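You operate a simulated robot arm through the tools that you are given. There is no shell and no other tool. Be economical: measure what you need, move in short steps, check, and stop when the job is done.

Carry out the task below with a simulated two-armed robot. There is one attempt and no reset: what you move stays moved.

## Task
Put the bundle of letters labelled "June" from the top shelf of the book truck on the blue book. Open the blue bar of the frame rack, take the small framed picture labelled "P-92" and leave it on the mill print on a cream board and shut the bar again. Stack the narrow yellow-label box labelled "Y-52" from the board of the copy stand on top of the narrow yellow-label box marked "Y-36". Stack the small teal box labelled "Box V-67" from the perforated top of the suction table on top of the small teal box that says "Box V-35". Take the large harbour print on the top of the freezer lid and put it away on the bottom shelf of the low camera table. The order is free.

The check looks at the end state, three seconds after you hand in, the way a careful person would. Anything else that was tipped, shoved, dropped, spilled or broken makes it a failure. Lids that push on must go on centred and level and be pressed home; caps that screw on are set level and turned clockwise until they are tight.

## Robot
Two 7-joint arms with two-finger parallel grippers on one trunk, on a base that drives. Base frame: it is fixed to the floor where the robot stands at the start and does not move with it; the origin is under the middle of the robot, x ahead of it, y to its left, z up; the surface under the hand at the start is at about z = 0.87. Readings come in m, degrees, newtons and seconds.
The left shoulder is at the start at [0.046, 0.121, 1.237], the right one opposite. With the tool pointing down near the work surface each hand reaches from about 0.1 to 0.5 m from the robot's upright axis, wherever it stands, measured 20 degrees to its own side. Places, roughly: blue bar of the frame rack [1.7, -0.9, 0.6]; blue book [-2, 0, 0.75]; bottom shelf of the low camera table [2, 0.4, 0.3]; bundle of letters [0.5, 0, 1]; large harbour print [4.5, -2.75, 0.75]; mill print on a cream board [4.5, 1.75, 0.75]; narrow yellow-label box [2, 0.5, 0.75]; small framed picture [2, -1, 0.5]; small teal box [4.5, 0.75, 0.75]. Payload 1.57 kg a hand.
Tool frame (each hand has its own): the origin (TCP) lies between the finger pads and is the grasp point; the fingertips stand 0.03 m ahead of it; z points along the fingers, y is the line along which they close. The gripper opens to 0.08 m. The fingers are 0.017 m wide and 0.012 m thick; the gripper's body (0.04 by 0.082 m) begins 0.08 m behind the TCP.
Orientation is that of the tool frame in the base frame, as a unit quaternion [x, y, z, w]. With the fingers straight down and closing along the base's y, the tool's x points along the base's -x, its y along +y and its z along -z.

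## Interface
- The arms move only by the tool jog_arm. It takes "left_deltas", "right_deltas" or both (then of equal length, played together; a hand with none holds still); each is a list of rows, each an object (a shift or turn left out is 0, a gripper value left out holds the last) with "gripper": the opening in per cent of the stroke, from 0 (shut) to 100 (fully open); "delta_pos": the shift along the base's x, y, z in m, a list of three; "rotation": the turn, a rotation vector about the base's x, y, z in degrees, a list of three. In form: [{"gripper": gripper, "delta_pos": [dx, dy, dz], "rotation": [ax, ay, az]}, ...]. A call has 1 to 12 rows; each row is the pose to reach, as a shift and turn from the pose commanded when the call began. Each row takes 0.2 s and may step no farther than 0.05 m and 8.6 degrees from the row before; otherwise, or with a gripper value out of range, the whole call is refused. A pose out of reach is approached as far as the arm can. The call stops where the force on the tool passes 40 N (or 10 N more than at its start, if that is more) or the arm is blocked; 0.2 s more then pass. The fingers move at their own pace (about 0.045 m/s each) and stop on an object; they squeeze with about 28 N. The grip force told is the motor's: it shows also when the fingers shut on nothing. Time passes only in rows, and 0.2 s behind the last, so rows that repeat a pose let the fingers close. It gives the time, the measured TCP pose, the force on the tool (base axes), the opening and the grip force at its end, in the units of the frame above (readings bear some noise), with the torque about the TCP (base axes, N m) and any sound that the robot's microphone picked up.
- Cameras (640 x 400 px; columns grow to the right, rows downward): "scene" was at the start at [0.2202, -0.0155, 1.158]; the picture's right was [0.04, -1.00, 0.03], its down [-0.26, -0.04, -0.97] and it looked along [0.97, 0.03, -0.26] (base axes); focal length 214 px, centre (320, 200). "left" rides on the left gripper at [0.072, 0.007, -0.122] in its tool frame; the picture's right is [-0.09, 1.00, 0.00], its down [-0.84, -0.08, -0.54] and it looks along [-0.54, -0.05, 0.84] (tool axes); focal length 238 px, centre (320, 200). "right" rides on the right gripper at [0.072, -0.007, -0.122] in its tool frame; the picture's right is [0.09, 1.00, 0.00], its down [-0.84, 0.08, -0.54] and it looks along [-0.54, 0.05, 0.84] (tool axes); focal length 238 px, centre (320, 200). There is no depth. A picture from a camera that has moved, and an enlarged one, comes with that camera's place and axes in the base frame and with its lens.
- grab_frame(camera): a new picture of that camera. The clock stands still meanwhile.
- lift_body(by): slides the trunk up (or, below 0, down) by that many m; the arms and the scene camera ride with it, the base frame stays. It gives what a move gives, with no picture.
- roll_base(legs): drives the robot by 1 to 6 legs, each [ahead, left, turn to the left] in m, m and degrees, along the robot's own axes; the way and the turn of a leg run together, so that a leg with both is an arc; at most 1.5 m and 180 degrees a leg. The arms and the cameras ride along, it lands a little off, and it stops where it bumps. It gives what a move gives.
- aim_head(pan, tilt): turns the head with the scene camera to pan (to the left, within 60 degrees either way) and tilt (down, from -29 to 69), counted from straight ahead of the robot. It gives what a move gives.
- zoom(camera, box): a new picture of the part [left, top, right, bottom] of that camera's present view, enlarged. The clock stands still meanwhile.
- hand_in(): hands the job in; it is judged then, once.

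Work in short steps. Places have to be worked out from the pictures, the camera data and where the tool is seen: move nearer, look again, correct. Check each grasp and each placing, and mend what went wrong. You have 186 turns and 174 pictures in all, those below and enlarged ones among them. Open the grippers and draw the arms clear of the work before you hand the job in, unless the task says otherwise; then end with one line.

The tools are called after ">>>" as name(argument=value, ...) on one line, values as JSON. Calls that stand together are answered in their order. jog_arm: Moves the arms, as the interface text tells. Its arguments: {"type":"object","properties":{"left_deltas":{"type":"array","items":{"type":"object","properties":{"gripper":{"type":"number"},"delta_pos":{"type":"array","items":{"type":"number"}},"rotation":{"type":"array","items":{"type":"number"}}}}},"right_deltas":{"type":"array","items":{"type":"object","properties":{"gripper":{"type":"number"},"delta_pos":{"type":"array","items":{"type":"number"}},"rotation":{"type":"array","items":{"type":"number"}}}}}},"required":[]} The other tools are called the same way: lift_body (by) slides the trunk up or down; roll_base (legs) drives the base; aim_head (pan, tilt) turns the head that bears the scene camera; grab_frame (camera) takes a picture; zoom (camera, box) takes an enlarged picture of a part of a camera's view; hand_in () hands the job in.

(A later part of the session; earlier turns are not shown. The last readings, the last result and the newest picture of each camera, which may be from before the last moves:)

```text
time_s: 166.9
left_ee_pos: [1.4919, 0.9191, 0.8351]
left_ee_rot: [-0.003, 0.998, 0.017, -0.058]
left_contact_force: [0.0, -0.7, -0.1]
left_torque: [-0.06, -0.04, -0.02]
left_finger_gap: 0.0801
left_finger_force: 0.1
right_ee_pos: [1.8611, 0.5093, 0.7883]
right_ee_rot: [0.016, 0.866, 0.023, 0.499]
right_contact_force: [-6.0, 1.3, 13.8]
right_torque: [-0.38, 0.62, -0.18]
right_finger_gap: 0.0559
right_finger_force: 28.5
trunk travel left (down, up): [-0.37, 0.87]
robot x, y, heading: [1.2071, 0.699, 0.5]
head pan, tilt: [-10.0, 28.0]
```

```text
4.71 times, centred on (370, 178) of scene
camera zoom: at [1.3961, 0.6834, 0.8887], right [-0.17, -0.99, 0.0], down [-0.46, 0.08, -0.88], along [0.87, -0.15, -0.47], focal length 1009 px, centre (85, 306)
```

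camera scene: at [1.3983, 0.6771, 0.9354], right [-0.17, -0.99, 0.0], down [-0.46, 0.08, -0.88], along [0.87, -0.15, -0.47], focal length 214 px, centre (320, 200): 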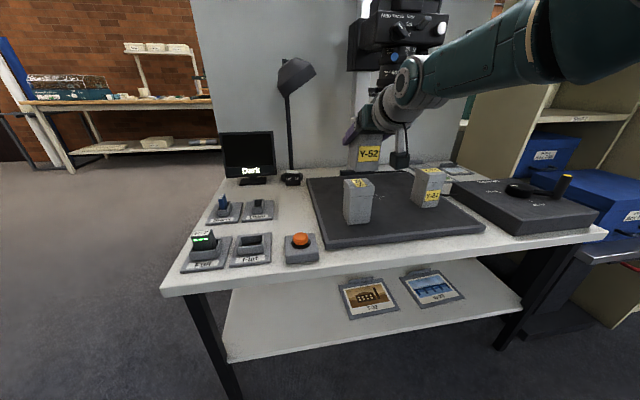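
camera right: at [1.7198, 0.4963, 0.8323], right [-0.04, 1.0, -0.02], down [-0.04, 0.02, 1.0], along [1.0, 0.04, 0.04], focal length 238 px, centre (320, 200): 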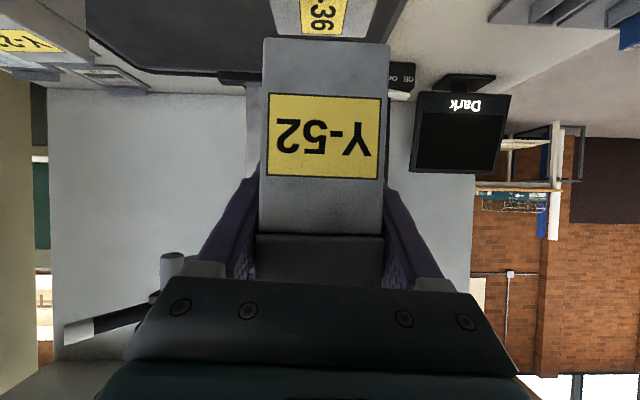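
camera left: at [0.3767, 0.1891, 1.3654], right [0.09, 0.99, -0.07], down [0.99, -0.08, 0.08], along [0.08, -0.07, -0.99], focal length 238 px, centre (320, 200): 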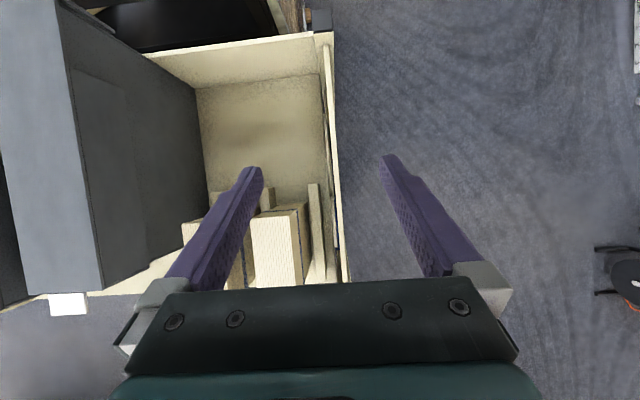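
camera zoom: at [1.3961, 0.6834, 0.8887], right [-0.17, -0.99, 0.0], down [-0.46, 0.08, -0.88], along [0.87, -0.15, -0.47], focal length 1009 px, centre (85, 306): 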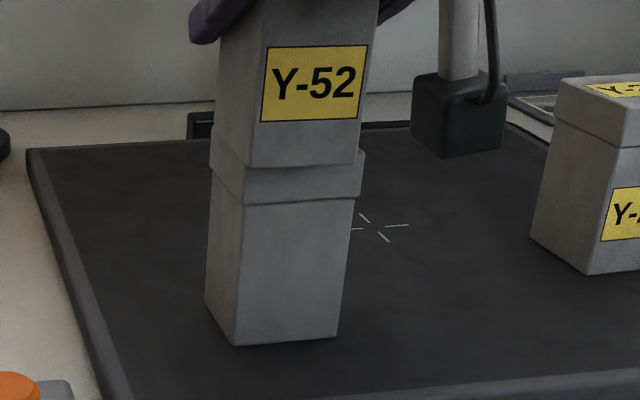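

Contact is made. I ease off 3 mm, open, and back straight out.

>>> lift_body(by=0.003)

>>> jog_arm(right_deltas=[{"gripper": 75}, {"gripper": 85}, {"gripper": 100}, {"gripper": 100}])

>>> roll_base(legs=[[-0.2, 0, 0]])

>>> grab_frame(camera="scene")

>>> grab_frame(camera="right")

```text
time_s: 167.4
left_ee_pos: [1.4931, 0.921, 0.8374]
left_ee_rot: [-0.003, 0.998, 0.017, -0.059]
left_contact_force: [0.5, -0.4, 0.1]
left_torque: [0.02, 0.03, -0.03]
left_finger_gap: 0.08
left_finger_force: 0.0
right_ee_pos: [1.8607, 0.5092, 0.7884]
right_ee_rot: [0.017, 0.867, 0.023, 0.497]
right_contact_force: [3.3, 0.2, 3.3]
right_torque: [-0.13, -0.35, 0.05]
right_finger_gap: 0.0558
right_finger_force: 28.1
trunk travel left (down, up): [-0.373, 0.867]
robot x, y, heading: [1.206, 0.6977, 0.5]
head pan, tilt: [-10.0, 28.0]
```

```text
time_s: 168.4
left_ee_pos: [1.4916, 0.9188, 0.8364]
left_ee_rot: [-0.003, 0.998, 0.017, -0.057]
left_contact_force: [0.2, 0.0, 1.0]
left_torque: [0.02, -0.03, 0.01]
left_finger_gap: 0.0799
left_finger_force: 0.1
right_ee_pos: [1.8597, 0.5084, 0.7878]
right_ee_rot: [0.017, 0.868, 0.023, 0.496]
right_contact_force: [-0.2, 0.1, 0.6]
right_torque: [0.02, 0.01, 0.01]
right_finger_gap: 0.0801
right_finger_force: 0.0
trunk travel left (down, up): [-0.373, 0.867]
robot x, y, heading: [1.2057, 0.7028, 0.4]
head pan, tilt: [-10.0, 28.0]
```

```text
time_s: 170.0
left_ee_pos: [1.2921, 0.9194, 0.8364]
left_ee_rot: [-0.003, 0.998, 0.017, -0.057]
left_contact_force: [-0.5, -0.2, 1.0]
left_torque: [0.0, -0.02, 0.02]
left_finger_gap: 0.0798
left_finger_force: 0.0
right_ee_pos: [1.6611, 0.51, 0.788]
right_ee_rot: [0.015, 0.868, 0.024, 0.496]
right_contact_force: [-0.5, -1.2, -0.2]
right_torque: [0.01, 0.0, -0.02]
right_finger_gap: 0.0799
right_finger_force: 0.2
trunk travel left (down, up): [-0.373, 0.867]
robot x, y, heading: [1.0101, 0.6959, 0.4]
head pan, tilt: [-10.0, 28.0]
```

```text
97 pictures are left
camera scene: at [1.1963, 0.6825, 0.8913], right [-0.17, -0.99, 0.0], down [-0.46, 0.08, -0.88], along [0.87, -0.15, -0.47], focal length 214 px, centre (320, 200)
```

scene: 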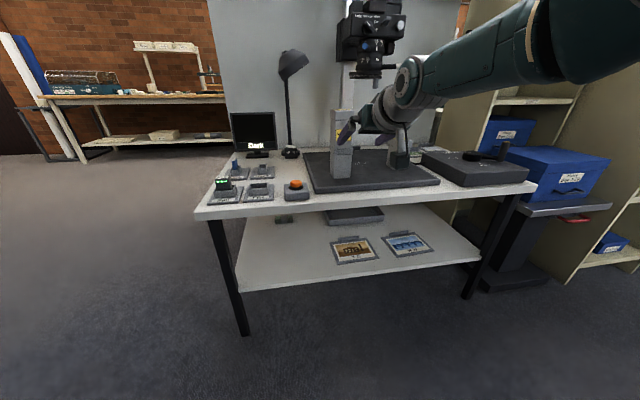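

```text
96 pictures are left
camera right: at [1.5179, 0.5019, 0.7882], right [-0.04, 1.0, -0.02], down [-0.04, 0.02, 1.0], along [1.0, 0.04, 0.04], focal length 238 px, centre (320, 200)
```

right: 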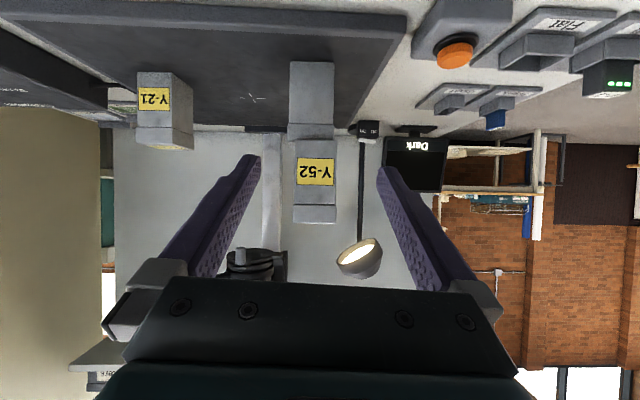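

Y-52 is stacked squarely on Y-36. Next is the frame rack, so I raise the trunk, fold the right arm, and drive along the aisle to it.

>>> lift_body(by=0.3)

>>> jog_arm(right_deltas=[{"delta_pos": [-0.025, 0, 0], "rotation": [0, 8, 0]}, {"delta_pos": [-0.05, 0, 0], "rotation": [0, 16, 0]}, {"delta_pos": [-0.075, 0, 0], "rotation": [0, 24, 0]}, {"delta_pos": [-0.1, 0, 0], "rotation": [0, 32, 0]}, {"delta_pos": [-0.125, 0, 0], "rotation": [0, 40, 0]}, {"delta_pos": [-0.15, 0, 0], "rotation": [0, 48, 0]}, {"delta_pos": [-0.19, 0, 0], "rotation": [0, 54, 0]}, {"delta_pos": [-0.23, 0, 0], "rotation": [0, 60, 0]}, {"delta_pos": [-0.27, 0, 0], "rotation": [0, 60, 0]}])

>>> aim_head(pan=-50, tilt=30)

>>> grab_frame(camera="scene")

```text
time_s: 173.0
left_ee_pos: [1.2929, 0.9193, 1.138]
left_ee_rot: [-0.004, 0.998, 0.017, -0.058]
left_contact_force: [-0.4, -0.3, -0.3]
left_torque: [0.01, 0.02, -0.02]
left_finger_gap: 0.08
left_finger_force: 0.0
right_ee_pos: [1.6611, 0.5084, 1.0895]
right_ee_rot: [0.015, 0.867, 0.023, 0.498]
right_contact_force: [-0.3, -0.1, -0.9]
right_torque: [-0.03, 0.0, -0.02]
right_finger_gap: 0.0801
right_finger_force: 0.0
trunk travel left (down, up): [-0.673, 0.567]
robot x, y, heading: [1.0079, 0.6974, 0.9]
head pan, tilt: [-10.0, 28.0]
```

```text
time_s: 175.0
left_ee_pos: [1.2924, 0.9188, 1.1375]
left_ee_rot: [-0.003, 0.998, 0.018, -0.058]
left_contact_force: [0.6, -0.3, 0.1]
left_torque: [-0.02, 0.01, 0.04]
left_finger_gap: 0.0799
left_finger_force: 0.1
right_ee_pos: [1.4882, 0.509, 1.0872]
right_ee_rot: [0.025, 1.0, 0.011, -0.007]
right_contact_force: [0.0, 0.1, -0.4]
right_torque: [0.02, -0.05, 0.0]
right_finger_gap: 0.0798
right_finger_force: 0.0
right hand out of reach, approached as far as the arm can: row 1, 2, 3, 4, 5, 6, 7, 8, 9
trunk travel left (down, up): [-0.673, 0.567]
robot x, y, heading: [1.0084, 0.6972, 0.5]
head pan, tilt: [-10.0, 28.0]
```

```text
time_s: 176.1
left_ee_pos: [1.2911, 0.9196, 1.1371]
left_ee_rot: [-0.004, 0.998, 0.017, -0.058]
left_contact_force: [-0.8, 0.0, -0.5]
left_torque: [0.01, -0.01, -0.01]
left_finger_gap: 0.0801
left_finger_force: 0.1
right_ee_pos: [1.4893, 0.5091, 1.0868]
right_ee_rot: [0.025, 1.0, 0.012, -0.008]
right_contact_force: [0.2, 0.7, -0.2]
right_torque: [0.02, 0.02, -0.01]
right_finger_gap: 0.0803
right_finger_force: 0.0
trunk travel left (down, up): [-0.673, 0.567]
robot x, y, heading: [1.0116, 0.6996, 0.5]
head pan, tilt: [-50.0, 30.0]
```

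```text
95 pictures are left
camera scene: at [1.1654, 0.6288, 1.1882], right [-0.76, -0.65, 0.0], down [-0.32, 0.38, -0.87], along [0.56, -0.66, -0.5], focal length 214 px, centre (320, 200)
```

scene: 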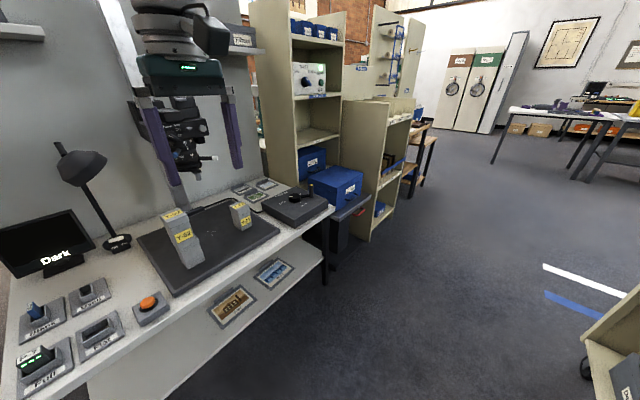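

The aisle is clear. I drive sideways right to stand before the frame rack at y≈-0.75.

>>> roll_base(legs=[[0.08, -0.7, 0], [0, -0.75, 0]])

>>> aim_head(pan=-5, tilt=35)

>>> grab_frame(camera="scene")

```text
time_s: 183.6
left_ee_pos: [1.3847, -0.5348, 1.1381]
left_ee_rot: [0.0, 0.998, 0.018, -0.057]
left_contact_force: [0.6, 0.6, -0.3]
left_torque: [0.01, -0.01, -0.05]
left_finger_gap: 0.0801
left_finger_force: 0.2
right_ee_pos: [1.5767, -0.9464, 1.0875]
right_ee_rot: [0.029, 0.999, 0.011, -0.008]
right_contact_force: [-1.2, 0.3, 0.5]
right_torque: [0.01, 0.03, -0.03]
right_finger_gap: 0.0799
right_finger_force: 0.0
trunk travel left (down, up): [-0.673, 0.567]
robot x, y, heading: [1.0984, -0.7557, 0.2]
head pan, tilt: [-50.0, 30.0]
```

```text
time_s: 184.8
left_ee_pos: [1.3838, -0.5355, 1.1381]
left_ee_rot: [0.0, 0.998, 0.017, -0.057]
left_contact_force: [-0.8, 0.3, 0.8]
left_torque: [-0.01, -0.02, -0.02]
left_finger_gap: 0.0799
left_finger_force: 0.0
right_ee_pos: [1.5771, -0.9477, 1.0855]
right_ee_rot: [0.03, 0.999, 0.011, -0.007]
right_contact_force: [0.3, -0.3, -0.3]
right_torque: [0.01, -0.02, 0.01]
right_finger_gap: 0.0798
right_finger_force: 0.2
trunk travel left (down, up): [-0.673, 0.567]
robot x, y, heading: [1.099, -0.7537, 0.3]
head pan, tilt: [-5.0, 35.0]
```

```text
94 pictures are left
camera scene: at [1.2847, -0.7631, 1.1804], right [-0.09, -1.0, 0.0], down [-0.57, 0.05, -0.82], along [0.82, -0.07, -0.57], focal length 214 px, centre (320, 200)
```

scene: 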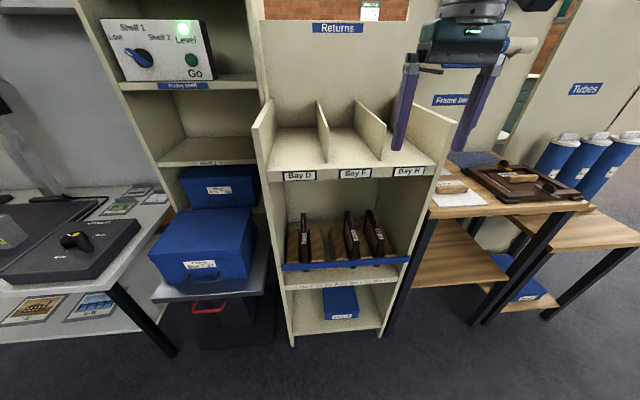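

The rack's middle shelf holds three dark frames behind the blue bar. I zoom in to study it.

>>> zoom(camera="scene", box=[260, 190, 440, 300])

```text
3.56 times, centred on (350, 245) of scene
camera zoom: at [1.2847, -0.7631, 1.1804], right [-0.09, -1.0, 0.0], down [-0.57, 0.05, -0.82], along [0.82, -0.07, -0.57], focal length 763 px, centre (213, 40)
```

zoom: 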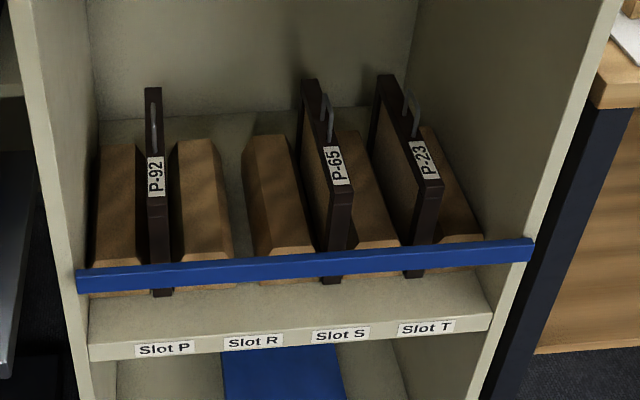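

P-92 is the leftmost frame, in slot P. I lower the trunk to look at the bar's ends and the head-room above the frames.

>>> lift_body(by=-0.3)

>>> aim_head(pan=-5, tilt=22)

>>> grab_frame(camera="scene")

>>> zoom(camera="scene", box=[260, 170, 440, 280])

```text
time_s: 187.8
left_ee_pos: [1.3846, -0.5349, 0.8375]
left_ee_rot: [0.0, 0.998, 0.017, -0.058]
left_contact_force: [0.6, 0.7, -0.3]
left_torque: [0.02, -0.01, 0.01]
left_finger_gap: 0.08
left_finger_force: 0.0
right_ee_pos: [1.5767, -0.9472, 0.788]
right_ee_rot: [0.029, 0.999, 0.011, -0.007]
right_contact_force: [-0.4, -0.1, -0.1]
right_torque: [-0.02, 0.0, 0.02]
right_finger_gap: 0.0799
right_finger_force: 0.1
trunk travel left (down, up): [-0.373, 0.867]
robot x, y, heading: [1.099, -0.7542, 0.2]
head pan, tilt: [-5.0, 35.0]
```

```text
time_s: 188.5
left_ee_pos: [1.3837, -0.5355, 0.8366]
left_ee_rot: [0.0, 0.998, 0.017, -0.057]
left_contact_force: [-0.5, 0.3, 0.4]
left_torque: [-0.01, 0.0, -0.04]
left_finger_gap: 0.0798
left_finger_force: 0.1
right_ee_pos: [1.5777, -0.9461, 0.786]
right_ee_rot: [0.03, 0.999, 0.011, -0.006]
right_contact_force: [-0.1, 0.6, -0.8]
right_torque: [-0.01, 0.0, -0.02]
right_finger_gap: 0.0799
right_finger_force: 0.1
trunk travel left (down, up): [-0.373, 0.867]
robot x, y, heading: [1.1012, -0.7558, 0.1]
head pan, tilt: [-5.0, 22.0]
```

```text
92 pictures are left
camera scene: at [1.2894, -0.7634, 0.901], right [-0.09, -1.0, 0.0], down [-0.37, 0.03, -0.93], along [0.92, -0.08, -0.38], focal length 214 px, centre (320, 200)
```

scene: 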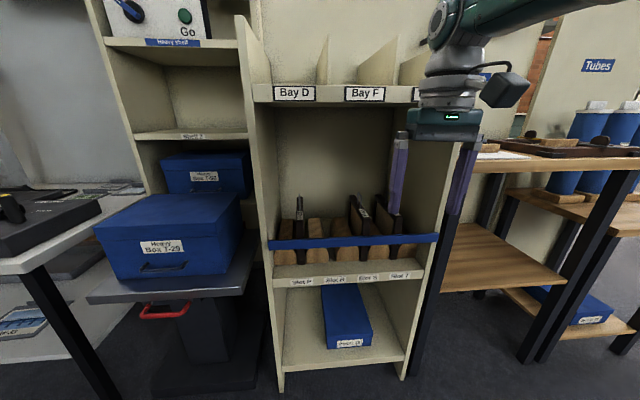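

```text
3.56 times, centred on (350, 225) of scene
camera zoom: at [1.2894, -0.7634, 0.901], right [-0.09, -1.0, 0.0], down [-0.37, 0.03, -0.93], along [0.92, -0.08, -0.38], focal length 763 px, centre (213, 111)
```

zoom: 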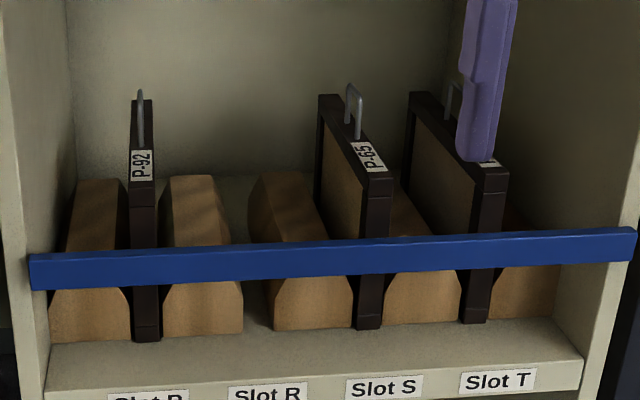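

The bar is at x≈1.733, z≈0.61, y from -0.68 to -1.10. P-92 is at y≈-0.754, front x≈1.789, z 0.50–0.645. I look closely at both bar ends to see how it opens.

>>> zoom(camera="scene", box=[255, 225, 305, 260])

>>> zoom(camera="scene", box=[400, 215, 450, 250])

```text
11.43 times, centred on (280, 242) of scene
camera zoom: at [1.2894, -0.7634, 0.901], right [-0.09, -1.0, 0.0], down [-0.37, 0.03, -0.93], along [0.92, -0.08, -0.38], focal length 2451 px, centre (777, -286)
```

zoom: 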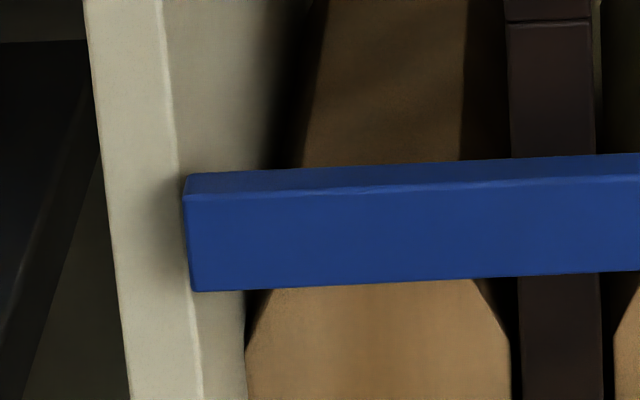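

```text
11.43 times, centred on (425, 232) of scene
camera zoom: at [1.2894, -0.7634, 0.901], right [-0.09, -1.0, 0.0], down [-0.37, 0.03, -0.93], along [0.92, -0.08, -0.38], focal length 2451 px, centre (-880, -171)
```

zoom: 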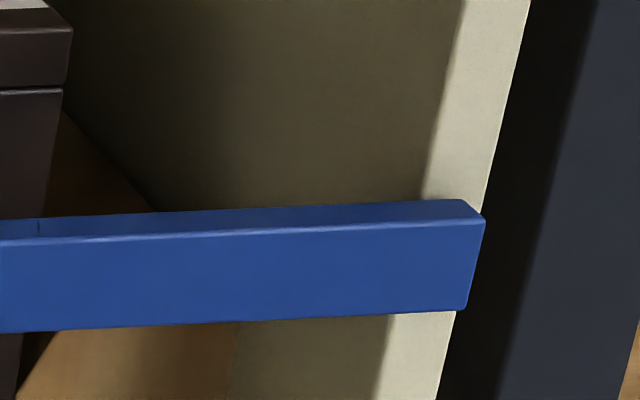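

The bar overlaps the right post and its left end is free, so it most likely swings out about its right end. I'll hook it from behind with closed, tilted fingers at y≈-0.82, over the empty slot R, and pull. I tilt the right hand 30° first.

>>> jog_arm(right_deltas=[{"gripper": 0, "delta_pos": [0.01, 0, -0.02], "rotation": [0, -7.5, 0]}, {"delta_pos": [0.02, 0, -0.04], "rotation": [0, -15, 0]}, {"delta_pos": [0.03, 0, -0.06], "rotation": [0, -22.5, 0]}, {"delta_pos": [0.03, 0, -0.08], "rotation": [0, -30, 0]}])

```text
time_s: 189.5
left_ee_pos: [1.3848, -0.5353, 0.8375]
left_ee_rot: [0.0, 0.998, 0.018, -0.057]
left_contact_force: [0.1, -0.3, -0.1]
left_torque: [0.01, 0.0, -0.03]
left_finger_gap: 0.0801
left_finger_force: 0.0
right_ee_pos: [1.6659, -0.946, 0.6924]
right_ee_rot: [0.024, 0.967, 0.02, 0.252]
right_contact_force: [0.1, 0.4, 0.5]
right_torque: [0.0, 0.0, 0.02]
right_finger_gap: 0.0
right_finger_force: 4.4
right hand out of reach, approached as far as the arm can: row 1, 2, 3, 4
trunk travel left (down, up): [-0.373, 0.867]
robot x, y, heading: [1.1025, -0.7571, 0.2]
head pan, tilt: [-5.0, 22.0]
```

The fingertip is above the bar at z≈0.666. I move over to y≈-0.82 and x≈1.757, then check with the head camera.

>>> roll_base(legs=[[0, 0.126, 0], [0.09, 0, 0]])

>>> aim_head(pan=-18, tilt=30)

>>> grab_frame(camera="scene")

>>> grab_frame(camera="right")

```text
time_s: 191.5
left_ee_pos: [1.4735, -0.4083, 0.8375]
left_ee_rot: [0.0, 0.998, 0.018, -0.059]
left_contact_force: [0.5, 0.2, 0.7]
left_torque: [0.03, -0.04, 0.03]
left_finger_gap: 0.0801
left_finger_force: 0.0
right_ee_pos: [1.7567, -0.8184, 0.6925]
right_ee_rot: [0.026, 0.967, 0.018, 0.251]
right_contact_force: [-0.8, -0.2, 0.8]
right_torque: [0.01, 0.0, 0.01]
right_finger_gap: 0.0002
right_finger_force: 21.0
trunk travel left (down, up): [-0.373, 0.867]
robot x, y, heading: [1.189, -0.6299, 0.2]
head pan, tilt: [-5.0, 22.0]
```

```text
time_s: 192.2
left_ee_pos: [1.4731, -0.4085, 0.8371]
left_ee_rot: [0.001, 0.998, 0.018, -0.058]
left_contact_force: [0.2, 0.4, 0.3]
left_torque: [-0.01, 0.03, 0.0]
left_finger_gap: 0.08
left_finger_force: 0.1
right_ee_pos: [1.7566, -0.8189, 0.6927]
right_ee_rot: [0.026, 0.967, 0.018, 0.252]
right_contact_force: [-0.8, -0.1, -0.1]
right_torque: [0.01, -0.04, 0.02]
right_finger_gap: 0.0
right_finger_force: 20.9
trunk travel left (down, up): [-0.373, 0.867]
robot x, y, heading: [1.1905, -0.6299, 0.1]
head pan, tilt: [-18.0, 30.0]
```

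```text
88 pictures are left
camera scene: at [1.3727, -0.6566, 0.8882], right [-0.31, -0.95, 0.0], down [-0.48, 0.15, -0.87], along [0.82, -0.27, -0.5], focal length 214 px, centre (320, 200)
```

scene: 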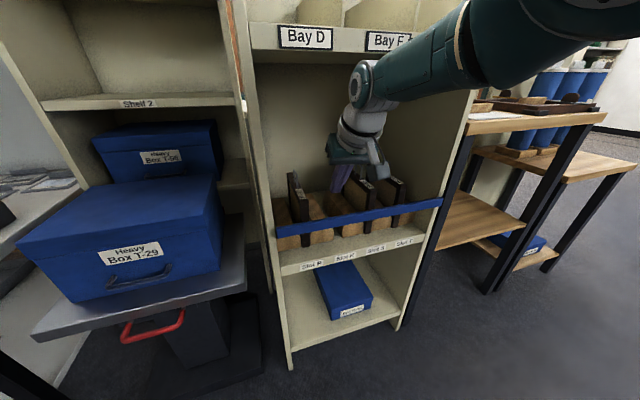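

```text
87 pictures are left
camera right: at [1.6324, -0.8245, 0.7644], right [-0.04, 1.0, 0.0], down [0.47, 0.02, 0.88], along [0.88, 0.04, -0.47], focal length 238 px, centre (320, 200)
```

right: 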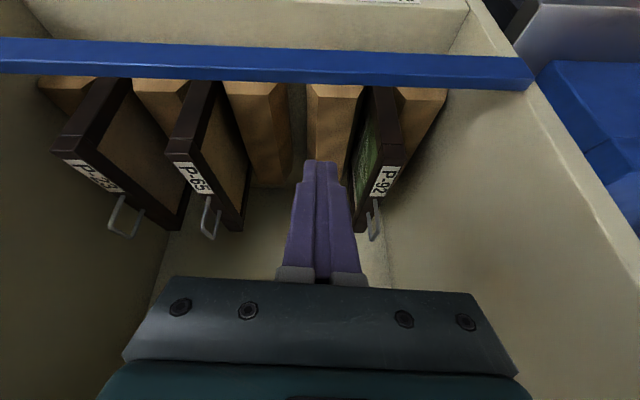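

The fingertips sit in the gap behind the bar, with the bar's rear face at x≈1.735. I lower the tips behind it.

>>> lift_body(by=-0.066)

>>> roll_base(legs=[[-0.05, 0.0, 0]])

>>> grab_frame(camera="right")

>>> grab_frame(camera="scene")

```text
time_s: 193.3
left_ee_pos: [1.4741, -0.4094, 0.7713]
left_ee_rot: [0.0, 0.998, 0.017, -0.058]
left_contact_force: [-0.5, -0.3, 0.6]
left_torque: [0.0, -0.02, 0.01]
left_finger_gap: 0.0799
left_finger_force: 0.0
right_ee_pos: [1.7568, -0.8185, 0.6256]
right_ee_rot: [0.027, 0.967, 0.019, 0.252]
right_contact_force: [-0.1, 0.3, 0.1]
right_torque: [0.0, 0.01, 0.0]
right_finger_gap: 0.0
right_finger_force: 21.1
trunk travel left (down, up): [-0.307, 0.933]
robot x, y, heading: [1.1928, -0.6344, -0.1]
head pan, tilt: [-18.0, 30.0]
```

```text
time_s: 194.2
left_ee_pos: [1.4236, -0.4092, 0.7715]
left_ee_rot: [0.0, 0.998, 0.018, -0.058]
left_contact_force: [-0.1, -0.4, -0.9]
left_torque: [0.0, -0.05, 0.01]
left_finger_gap: 0.0801
left_finger_force: 0.1
right_ee_pos: [1.706, -0.8179, 0.6259]
right_ee_rot: [0.026, 0.967, 0.018, 0.252]
right_contact_force: [0.0, -0.7, 0.1]
right_torque: [0.04, -0.01, 0.0]
right_finger_gap: 0.0
right_finger_force: 21.3
trunk travel left (down, up): [-0.307, 0.933]
robot x, y, heading: [1.1381, -0.6289, 0.0]
head pan, tilt: [-18.0, 30.0]
```

```text
86 pictures are left
camera right: at [1.5824, -0.8245, 0.6984], right [-0.04, 1.0, 0.0], down [0.47, 0.02, 0.88], along [0.88, 0.04, -0.47], focal length 238 px, centre (320, 200)
```

right: 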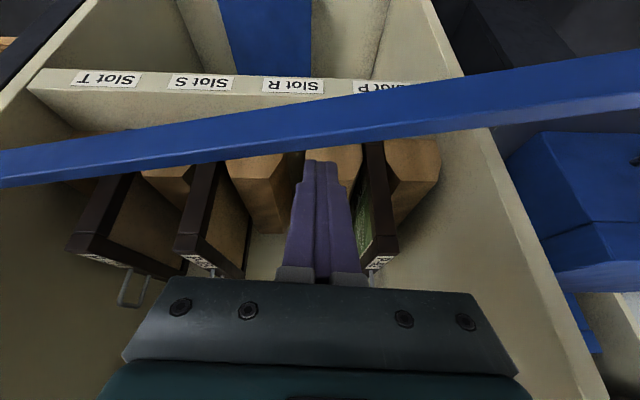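

```text
85 pictures are left
camera scene: at [1.3226, -0.6568, 0.8222], right [-0.31, -0.95, 0.0], down [-0.48, 0.15, -0.87], along [0.82, -0.27, -0.5], focal length 214 px, centre (320, 200)
```

scene: 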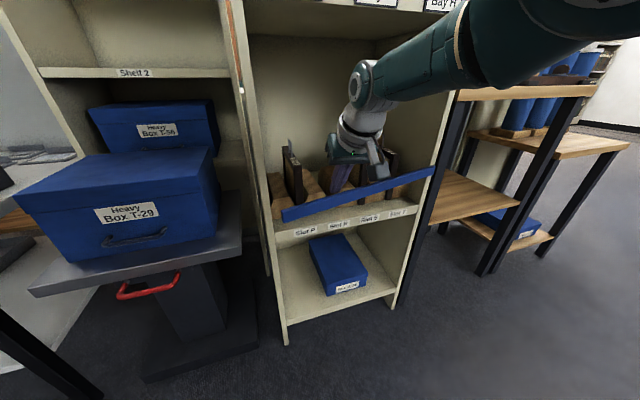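

The bar swings out about its right end as expected. I keep pulling back, then sweep right to push it open to about 65°.

>>> roll_base(legs=[[-0.14, 0, 0], [0, -0.2, 0]])

>>> grab_frame(camera="scene")

```text
time_s: 196.8
left_ee_pos: [1.283, -0.6102, 0.7717]
left_ee_rot: [-0.001, 0.998, 0.017, -0.057]
left_contact_force: [-0.6, 0.0, 0.0]
left_torque: [0.0, -0.01, -0.01]
left_finger_gap: 0.0799
left_finger_force: 0.0
right_ee_pos: [1.5659, -1.0195, 0.6248]
right_ee_rot: [0.024, 0.968, 0.019, 0.251]
right_contact_force: [-0.8, -0.5, 0.7]
right_torque: [0.03, -0.02, 0.02]
right_finger_gap: 0.0
right_finger_force: 21.4
trunk travel left (down, up): [-0.307, 0.933]
robot x, y, heading: [0.9962, -0.8313, 0.2]
head pan, tilt: [-18.0, 30.0]
```

```text
84 pictures are left
camera scene: at [1.1829, -0.8582, 0.8222], right [-0.31, -0.95, 0.0], down [-0.48, 0.15, -0.87], along [0.82, -0.26, -0.5], focal length 214 px, centre (320, 200)
```

scene: 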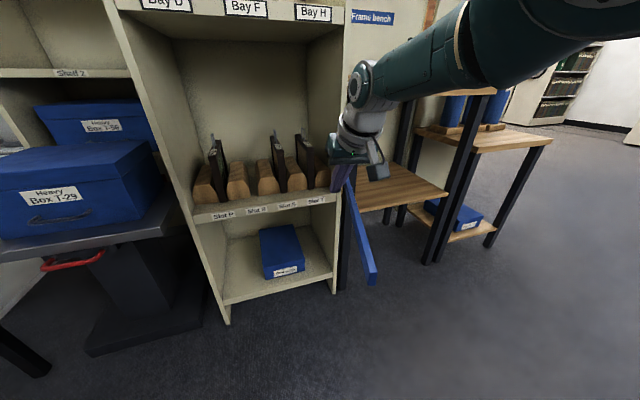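

The bar is fully open and stays. I move left to line up with P-92 and tilt the right hand to about 70°, fingers partly open.

>>> roll_base(legs=[[0, 0.265, 0]])

>>> lift_body(by=-0.08)

>>> jog_arm(right_deltas=[{"gripper": 80, "delta_pos": [0.02, 0, 0.02], "rotation": [0, -8, 0]}, {"delta_pos": [0.04, 0, 0.03], "rotation": [0, -16, 0]}, {"delta_pos": [0.06, 0, 0.04], "rotation": [0, -24, 0]}, {"delta_pos": [0.07, 0, 0.05], "rotation": [0, -32, 0]}, {"delta_pos": [0.08, 0, 0.06], "rotation": [0, -40, 0]}])

>>> grab_frame(camera="right")

>>> grab_frame(camera="scene")

```text
time_s: 198.6
left_ee_pos: [1.2811, -0.3454, 0.7709]
left_ee_rot: [-0.004, 0.998, 0.018, -0.058]
left_contact_force: [0.3, 0.0, -0.4]
left_torque: [0.02, 0.01, 0.0]
left_finger_gap: 0.0797
left_finger_force: 0.0
right_ee_pos: [1.5657, -0.7516, 0.6269]
right_ee_rot: [0.022, 0.967, 0.02, 0.251]
right_contact_force: [0.1, -1.0, -0.4]
right_torque: [-0.02, 0.01, 0.0]
right_finger_gap: 0.0
right_finger_force: 21.4
trunk travel left (down, up): [-0.307, 0.933]
robot x, y, heading: [0.9998, -0.5647, 0.4]
head pan, tilt: [-18.0, 30.0]
```

```text
time_s: 199.8
left_ee_pos: [1.2815, -0.3447, 0.6918]
left_ee_rot: [-0.002, 0.998, 0.017, -0.058]
left_contact_force: [-0.5, -0.2, -0.4]
left_torque: [0.0, -0.03, -0.01]
left_finger_gap: 0.08
left_finger_force: 0.2
right_ee_pos: [1.5655, -0.752, 0.5457]
right_ee_rot: [0.022, 0.968, 0.02, 0.251]
right_contact_force: [-1.2, 0.0, 0.0]
right_torque: [-0.04, 0.01, 0.0]
right_finger_gap: 0.0
right_finger_force: 21.2
trunk travel left (down, up): [-0.227, 1.013]
robot x, y, heading: [0.9988, -0.5652, 0.4]
head pan, tilt: [-18.0, 30.0]
```

```text
time_s: 201.0
left_ee_pos: [1.2799, -0.3461, 0.6912]
left_ee_rot: [-0.003, 0.998, 0.017, -0.058]
left_contact_force: [0.2, 0.3, -0.2]
left_torque: [0.0, 0.03, 0.0]
left_finger_gap: 0.0801
left_finger_force: 0.0
right_ee_pos: [1.6456, -0.7537, 0.6074]
right_ee_rot: [0.014, 0.823, 0.026, 0.568]
right_contact_force: [0.5, 0.7, 0.1]
right_torque: [0.01, 0.0, 0.03]
right_finger_gap: 0.0641
right_finger_force: 0.1
right hand out of reach, approached as far as the arm can: row 1, 2
trunk travel left (down, up): [-0.227, 1.013]
robot x, y, heading: [0.9992, -0.5638, 0.7]
head pan, tilt: [-18.0, 30.0]
```

```text
83 pictures are left
camera right: at [1.5053, -0.76, 0.5851], right [-0.04, 1.0, -0.03], down [-0.21, 0.02, 0.98], along [0.98, 0.04, 0.21], focal length 238 px, centre (320, 200)
```

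right: 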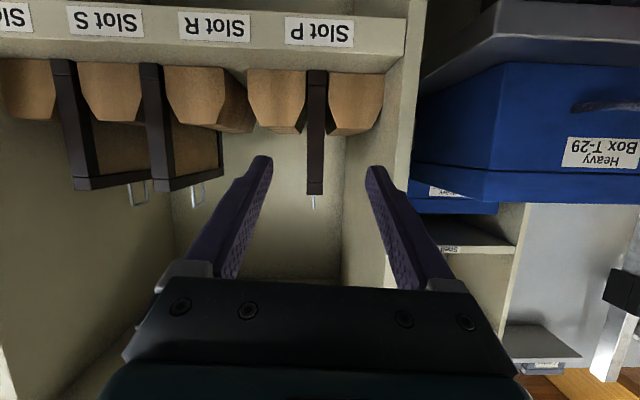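

```text
82 pictures are left
camera scene: at [1.1812, -0.5934, 0.7422], right [-0.3, -0.95, 0.0], down [-0.48, 0.15, -0.87], along [0.83, -0.26, -0.5], focal length 214 px, centre (320, 200)
```

scene: 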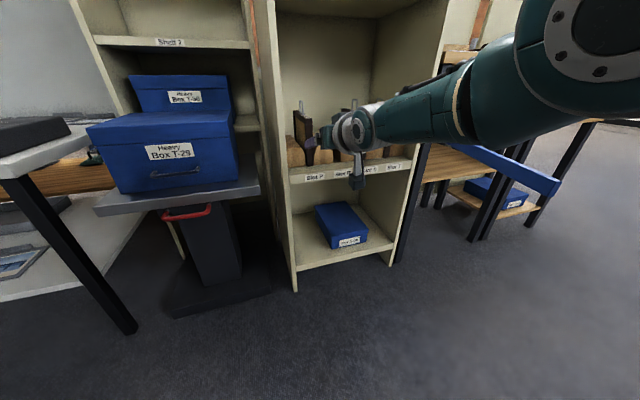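

P-92 is lined up between the fingers. I advance 17 cm so they straddle its front edge, then look.

>>> roll_base(legs=[[0.172, -0.002, -0.5]])

>>> grab_frame(camera="right")

```text
time_s: 202.5
left_ee_pos: [1.4532, -0.3485, 0.6907]
left_ee_rot: [0.002, 0.998, 0.018, -0.058]
left_contact_force: [-0.5, 0.7, 0.5]
left_torque: [0.01, 0.0, -0.01]
left_finger_gap: 0.0801
left_finger_force: 0.0
right_ee_pos: [1.8123, -0.7618, 0.6067]
right_ee_rot: [0.019, 0.824, 0.022, 0.566]
right_contact_force: [0.7, 0.5, 0.5]
right_torque: [-0.03, -0.01, 0.0]
right_finger_gap: 0.0642
right_finger_force: 0.1
trunk travel left (down, up): [-0.227, 1.013]
robot x, y, heading: [1.1673, -0.5669, -0.1]
head pan, tilt: [-18.0, 30.0]
```

```text
81 pictures are left
camera right: at [1.6725, -0.7667, 0.5847], right [-0.03, 1.0, -0.03], down [-0.21, 0.02, 0.98], along [0.98, 0.03, 0.21], focal length 238 px, centre (320, 200)
```

right: 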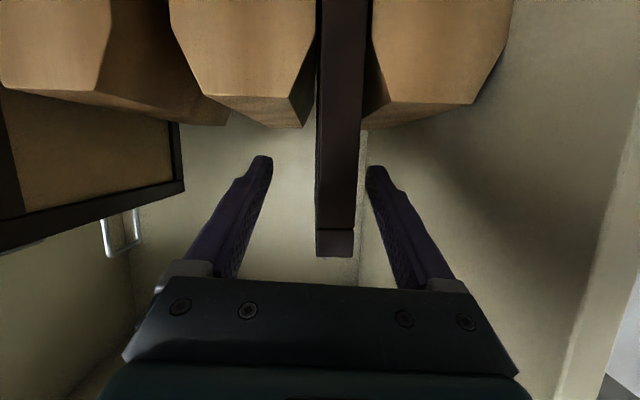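

The frame is 8 mm to the left of centre. I shift, then close on it.

>>> roll_base(legs=[[0.005, 0.008, 0]])

>>> jog_arm(right_deltas=[{"gripper": 50}, {"gripper": 25}, {"gripper": 0}, {"gripper": 0}, {"gripper": 0}])

>>> lift_body(by=0.09)

>>> grab_frame(camera="right")

>>> grab_frame(camera="scene")

```text
time_s: 203.2
left_ee_pos: [1.4577, -0.3416, 0.6899]
left_ee_rot: [0.002, 0.998, 0.017, -0.058]
left_contact_force: [0.3, -0.4, 0.5]
left_torque: [-0.02, 0.01, -0.03]
left_finger_gap: 0.0799
left_finger_force: 0.0
right_ee_pos: [1.8179, -0.7543, 0.6068]
right_ee_rot: [0.018, 0.824, 0.023, 0.566]
right_contact_force: [0.6, 0.2, -0.9]
right_torque: [0.0, -0.02, 0.02]
right_finger_gap: 0.064
right_finger_force: 0.0
trunk travel left (down, up): [-0.227, 1.013]
robot x, y, heading: [1.169, -0.56, -0.2]
head pan, tilt: [-18.0, 30.0]
```

```text
time_s: 204.4
left_ee_pos: [1.4575, -0.3425, 0.6921]
left_ee_rot: [0.002, 0.998, 0.017, -0.059]
left_contact_force: [-0.2, 0.3, -0.1]
left_torque: [0.03, 0.0, 0.01]
left_finger_gap: 0.0801
left_finger_force: 0.1
right_ee_pos: [1.818, -0.7548, 0.6078]
right_ee_rot: [0.018, 0.824, 0.022, 0.567]
right_contact_force: [0.6, -2.4, 0.9]
right_torque: [-0.36, 0.2, 0.08]
right_finger_gap: 0.0201
right_finger_force: 27.8
trunk travel left (down, up): [-0.227, 1.013]
robot x, y, heading: [1.171, -0.5596, -0.1]
head pan, tilt: [-18.0, 30.0]
```

```text
time_s: 205.7
left_ee_pos: [1.4562, -0.3403, 0.7797]
left_ee_rot: [0.002, 0.998, 0.017, -0.058]
left_contact_force: [-0.6, -0.5, 1.1]
left_torque: [-0.01, 0.0, 0.05]
left_finger_gap: 0.0801
left_finger_force: 0.0
right_ee_pos: [1.816, -0.7531, 0.6973]
right_ee_rot: [0.019, 0.824, 0.022, 0.567]
right_contact_force: [-0.5, 0.4, -3.5]
right_torque: [0.03, 0.17, 0.01]
right_finger_gap: 0.02
right_finger_force: 27.7
trunk travel left (down, up): [-0.317, 0.923]
robot x, y, heading: [1.1723, -0.5621, 0.1]
head pan, tilt: [-18.0, 30.0]
```

```text
80 pictures are left
camera right: at [1.6768, -0.7586, 0.6744], right [-0.03, 1.0, -0.03], down [-0.21, 0.02, 0.98], along [0.98, 0.03, 0.21], focal length 238 px, centre (320, 200)
```

right: 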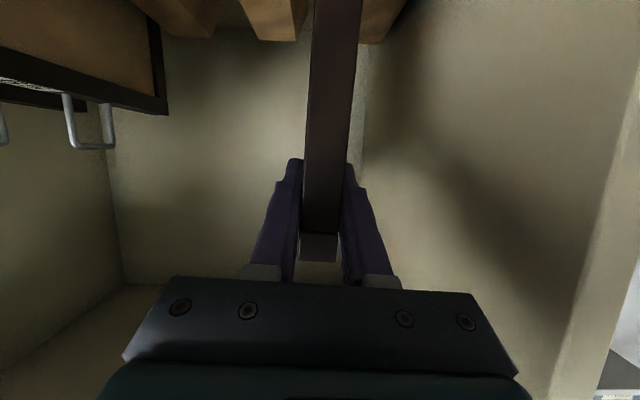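

```text
79 pictures are left
camera scene: at [1.355, -0.5885, 0.8321], right [-0.31, -0.95, 0.0], down [-0.48, 0.16, -0.87], along [0.82, -0.27, -0.5], focal length 214 px, centre (320, 200)
```

scene: 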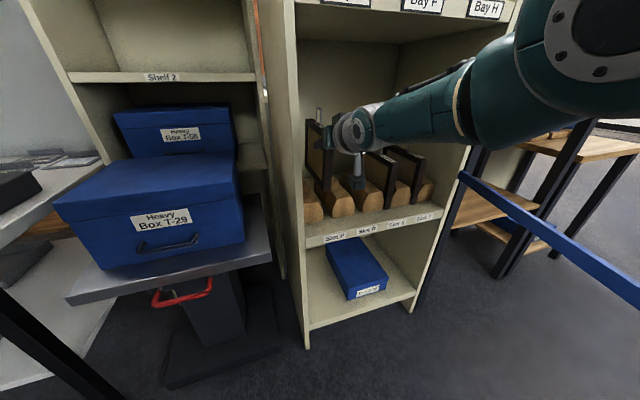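

P-92 is held and lifted clear of its groove. I back it straight out of the rack. The bar I'll shut at the end with an empty hand.

>>> roll_base(legs=[[-0.24, 0, 0]])

>>> jog_arm(right_deltas=[{"delta_pos": [-0.03, 0, 0]}, {"delta_pos": [-0.06, 0, 0]}, {"delta_pos": [-0.09, 0, 0]}])

>>> lift_body(by=0.2)

>>> grab_frame(camera="scene")

```text
time_s: 207.4
left_ee_pos: [1.2157, -0.3408, 0.7805]
left_ee_rot: [0.001, 0.998, 0.017, -0.059]
left_contact_force: [0.4, -0.4, 0.3]
left_torque: [-0.02, -0.04, -0.01]
left_finger_gap: 0.08
left_finger_force: 0.1
right_ee_pos: [1.5766, -0.7535, 0.6981]
right_ee_rot: [0.018, 0.823, 0.023, 0.567]
right_contact_force: [0.1, 0.0, -3.1]
right_torque: [-0.01, 0.17, 0.01]
right_finger_gap: 0.0197
right_finger_force: 27.5
trunk travel left (down, up): [-0.317, 0.923]
robot x, y, heading: [0.9318, -0.56, -0.3]
head pan, tilt: [-18.0, 30.0]
```

```text
time_s: 208.2
left_ee_pos: [1.2167, -0.3409, 0.7809]
left_ee_rot: [0.001, 0.998, 0.018, -0.059]
left_contact_force: [0.4, -0.4, -0.2]
left_torque: [-0.02, -0.01, -0.04]
left_finger_gap: 0.08
left_finger_force: 0.1
right_ee_pos: [1.5619, -0.7509, 0.6667]
right_ee_rot: [0.018, 0.823, 0.023, 0.567]
right_contact_force: [0.3, -0.2, -2.8]
right_torque: [-0.01, 0.17, -0.02]
right_finger_gap: 0.0198
right_finger_force: 28.0
right hand out of reach, approached as far as the arm can: row 1, 2, 3
trunk travel left (down, up): [-0.317, 0.923]
robot x, y, heading: [0.9308, -0.5613, -0.2]
head pan, tilt: [-18.0, 30.0]
```

```text
time_s: 210.4
left_ee_pos: [1.2168, -0.3398, 0.9804]
left_ee_rot: [0.001, 0.998, 0.017, -0.058]
left_contact_force: [0.3, 0.5, 0.2]
left_torque: [0.03, -0.01, 0.0]
left_finger_gap: 0.0801
left_finger_force: 0.0
right_ee_pos: [1.5611, -0.7517, 0.867]
right_ee_rot: [0.018, 0.824, 0.023, 0.566]
right_contact_force: [-0.6, -0.6, -2.7]
right_torque: [0.0, 0.2, -0.01]
right_finger_gap: 0.0199
right_finger_force: 27.7
trunk travel left (down, up): [-0.517, 0.723]
robot x, y, heading: [0.9347, -0.561, -0.4]
head pan, tilt: [-18.0, 30.0]
```

```text
78 pictures are left
camera scene: at [1.1148, -0.588, 1.0321], right [-0.31, -0.95, 0.0], down [-0.48, 0.15, -0.87], along [0.82, -0.27, -0.5], focal length 214 px, centre (320, 200)
```

scene: 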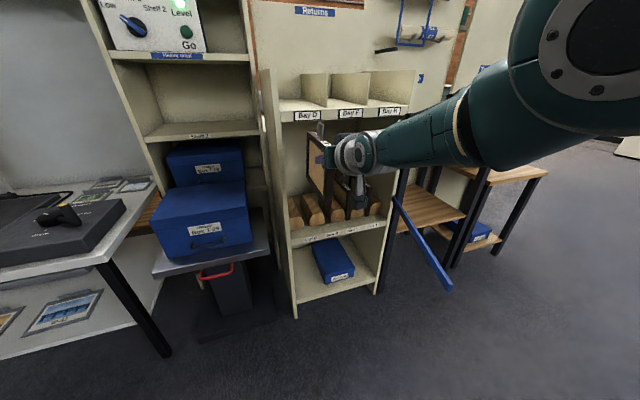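

P-92 is clear of the rack. I drive left along the aisle, past the camera table, toward the open floor.

>>> roll_base(legs=[[0, 1.0, 0], [0, 0.9, 0]])

>>> aim_head(pan=20, tilt=15)

>>> grab_frame(camera="scene")

```text
time_s: 220.0
left_ee_pos: [1.2221, 1.573, 0.9816]
left_ee_rot: [-0.002, 0.998, 0.017, -0.058]
left_contact_force: [-0.7, 0.0, 0.5]
left_torque: [0.0, -0.03, -0.01]
left_finger_gap: 0.0799
left_finger_force: 0.2
right_ee_pos: [1.5716, 1.164, 0.8675]
right_ee_rot: [0.015, 0.823, 0.025, 0.567]
right_contact_force: [-0.4, -0.5, -3.7]
right_torque: [0.0, 0.19, 0.01]
right_finger_gap: 0.0199
right_finger_force: 27.4
trunk travel left (down, up): [-0.517, 0.723]
robot x, y, heading: [0.9413, 1.3532, 0.2]
head pan, tilt: [-18.0, 30.0]
```

```text
time_s: 221.0
left_ee_pos: [1.2225, 1.5725, 0.9812]
left_ee_rot: [-0.001, 0.998, 0.018, -0.058]
left_contact_force: [0.5, -0.5, -0.6]
left_torque: [-0.04, 0.01, 0.01]
left_finger_gap: 0.0803
left_finger_force: 0.1
right_ee_pos: [1.571, 1.1639, 0.8661]
right_ee_rot: [0.017, 0.823, 0.024, 0.567]
right_contact_force: [0.5, -0.5, -3.1]
right_torque: [-0.02, 0.21, -0.01]
right_finger_gap: 0.02
right_finger_force: 28.0
trunk travel left (down, up): [-0.517, 0.723]
robot x, y, heading: [0.9419, 1.353, 0.2]
head pan, tilt: [20.0, 15.0]
```

```text
77 pictures are left
camera scene: at [1.1244, 1.384, 1.0563], right [0.35, -0.94, 0.0], down [-0.24, -0.09, -0.97], along [0.91, 0.33, -0.26], focal length 214 px, centre (320, 200)
```

scene: 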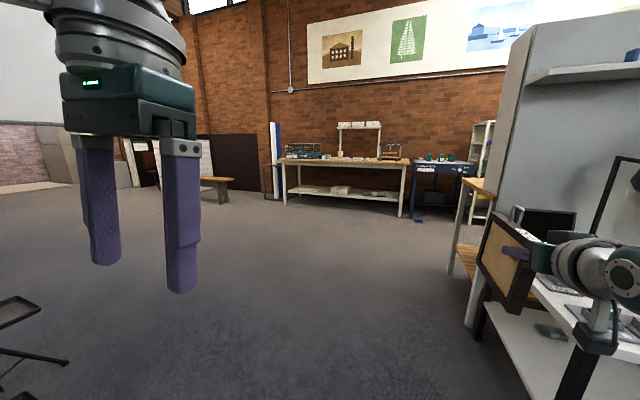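

The floor ahead is open; the mill print bench and the teal-box table stand by the brick wall. I drive up to them.

>>> roll_base(legs=[[1.3, 0.2, 0], [1.2, 0.1, 0]])

>>> aim_head(pan=0, tilt=25)

>>> grab_frame(camera="scene")

```text
time_s: 233.3
left_ee_pos: [3.7249, 1.9129, 0.9807]
left_ee_rot: [-0.011, 0.998, 0.016, -0.059]
left_contact_force: [-1.0, -0.4, -0.3]
left_torque: [0.0, 0.0, -0.01]
left_finger_gap: 0.0797
left_finger_force: 0.0
right_ee_pos: [4.0762, 1.5097, 0.8571]
right_ee_rot: [0.009, 0.83, 0.028, 0.556]
right_contact_force: [-11.2, 0.4, -1.9]
right_torque: [-0.03, 0.61, -0.08]
right_finger_gap: 0.0197
right_finger_force: 27.7
trunk travel left (down, up): [-0.517, 0.723]
robot x, y, heading: [3.4497, 1.6873, 1.3]
head pan, tilt: [20.0, 15.0]
stopped in leg 2: the force on the tool passed its limit at 60 N (the readings are from after the stop); the commanded pose is now the measured one
```

```text
time_s: 234.1
left_ee_pos: [3.7252, 1.9127, 0.9802]
left_ee_rot: [-0.01, 0.998, 0.017, -0.06]
left_contact_force: [0.1, 0.3, -0.1]
left_torque: [-0.01, 0.02, 0.0]
left_finger_gap: 0.0798
left_finger_force: 0.2
right_ee_pos: [4.0788, 1.5101, 0.8603]
right_ee_rot: [0.009, 0.828, 0.028, 0.56]
right_contact_force: [-10.5, -0.8, -3.5]
right_torque: [-0.07, 0.95, -0.24]
right_finger_gap: 0.0198
right_finger_force: 28.0
trunk travel left (down, up): [-0.517, 0.723]
robot x, y, heading: [3.4498, 1.6888, 1.3]
head pan, tilt: [0.0, 25.0]
```

```text
76 pictures are left
camera scene: at [3.6355, 1.6917, 1.0396], right [0.02, -1.0, 0.0], down [-0.42, -0.01, -0.91], along [0.91, 0.02, -0.42], focal length 214 px, centre (320, 200)
```

scene: 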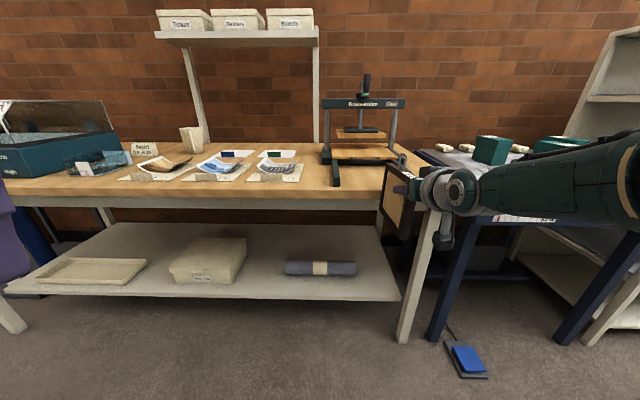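

The frame touched the bench edge. I back off 15 cm, raise the trunk, and look at the frame in the hand and at the bench.

>>> roll_base(legs=[[-0.2, 0, 0]])

>>> lift_body(by=0.2)

>>> grab_frame(camera="right")

>>> grab_frame(camera="scene")

```text
time_s: 235.7
left_ee_pos: [3.5261, 1.9083, 0.9815]
left_ee_rot: [-0.011, 0.998, 0.016, -0.058]
left_contact_force: [-0.1, -0.2, 0.7]
left_torque: [-0.01, -0.02, -0.01]
left_finger_gap: 0.0799
left_finger_force: 0.0
right_ee_pos: [3.8783, 1.5071, 0.8611]
right_ee_rot: [0.008, 0.828, 0.03, 0.561]
right_contact_force: [1.0, 0.4, -4.0]
right_torque: [-0.05, 0.15, -0.03]
right_finger_gap: 0.0198
right_finger_force: 28.4
trunk travel left (down, up): [-0.517, 0.723]
robot x, y, heading: [3.2457, 1.6838, 1.5]
head pan, tilt: [0.0, 25.0]
```

```text
time_s: 237.9
left_ee_pos: [3.5245, 1.9076, 1.1815]
left_ee_rot: [-0.011, 0.998, 0.017, -0.058]
left_contact_force: [0.1, 0.3, 0.6]
left_torque: [0.0, 0.0, 0.0]
left_finger_gap: 0.0801
left_finger_force: 0.1
right_ee_pos: [3.8787, 1.5063, 1.0618]
right_ee_rot: [0.008, 0.827, 0.029, 0.562]
right_contact_force: [-0.1, 0.7, -3.3]
right_torque: [-0.04, 0.18, -0.01]
right_finger_gap: 0.0198
right_finger_force: 27.6
trunk travel left (down, up): [-0.717, 0.523]
robot x, y, heading: [3.2476, 1.6861, 1.7]
head pan, tilt: [0.0, 25.0]
```

```text
75 pictures are left
camera right: at [3.7382, 1.4977, 1.0402], right [-0.05, 1.0, -0.03], down [-0.19, 0.02, 0.98], along [0.98, 0.06, 0.19], focal length 238 px, centre (320, 200)
```

right: 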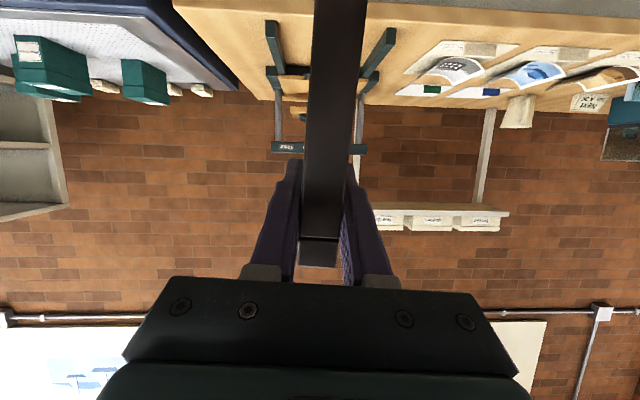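

```text
74 pictures are left
camera scene: at [3.4355, 1.6871, 1.24], right [0.02, -1.0, 0.0], down [-0.42, -0.01, -0.91], along [0.91, 0.02, -0.42], focal length 214 px, centre (320, 200)
```

scene: 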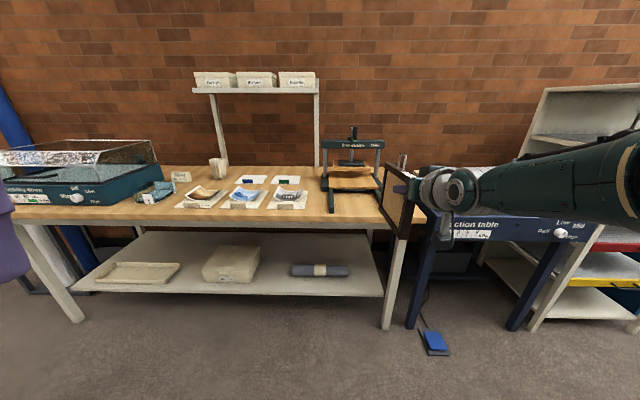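

The frame is still held firmly. I zoom in on the prints on the bench.

>>> zoom(camera="scene", box=[160, 160, 330, 220])

```text
3.76 times, centred on (245, 190) of scene
camera zoom: at [3.4355, 1.6871, 1.24], right [0.02, -1.0, 0.0], down [-0.42, -0.01, -0.91], along [0.91, 0.02, -0.42], focal length 807 px, centre (602, 238)
```

zoom: 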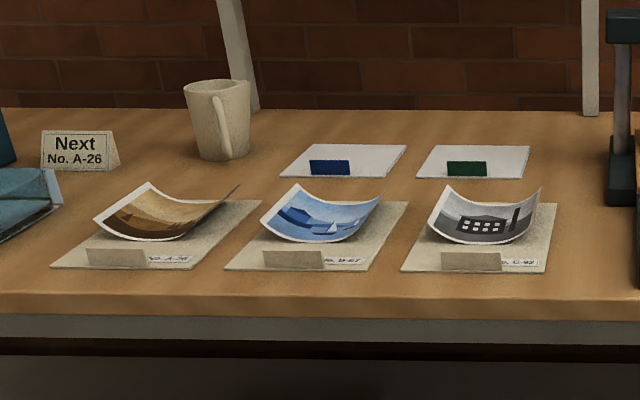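

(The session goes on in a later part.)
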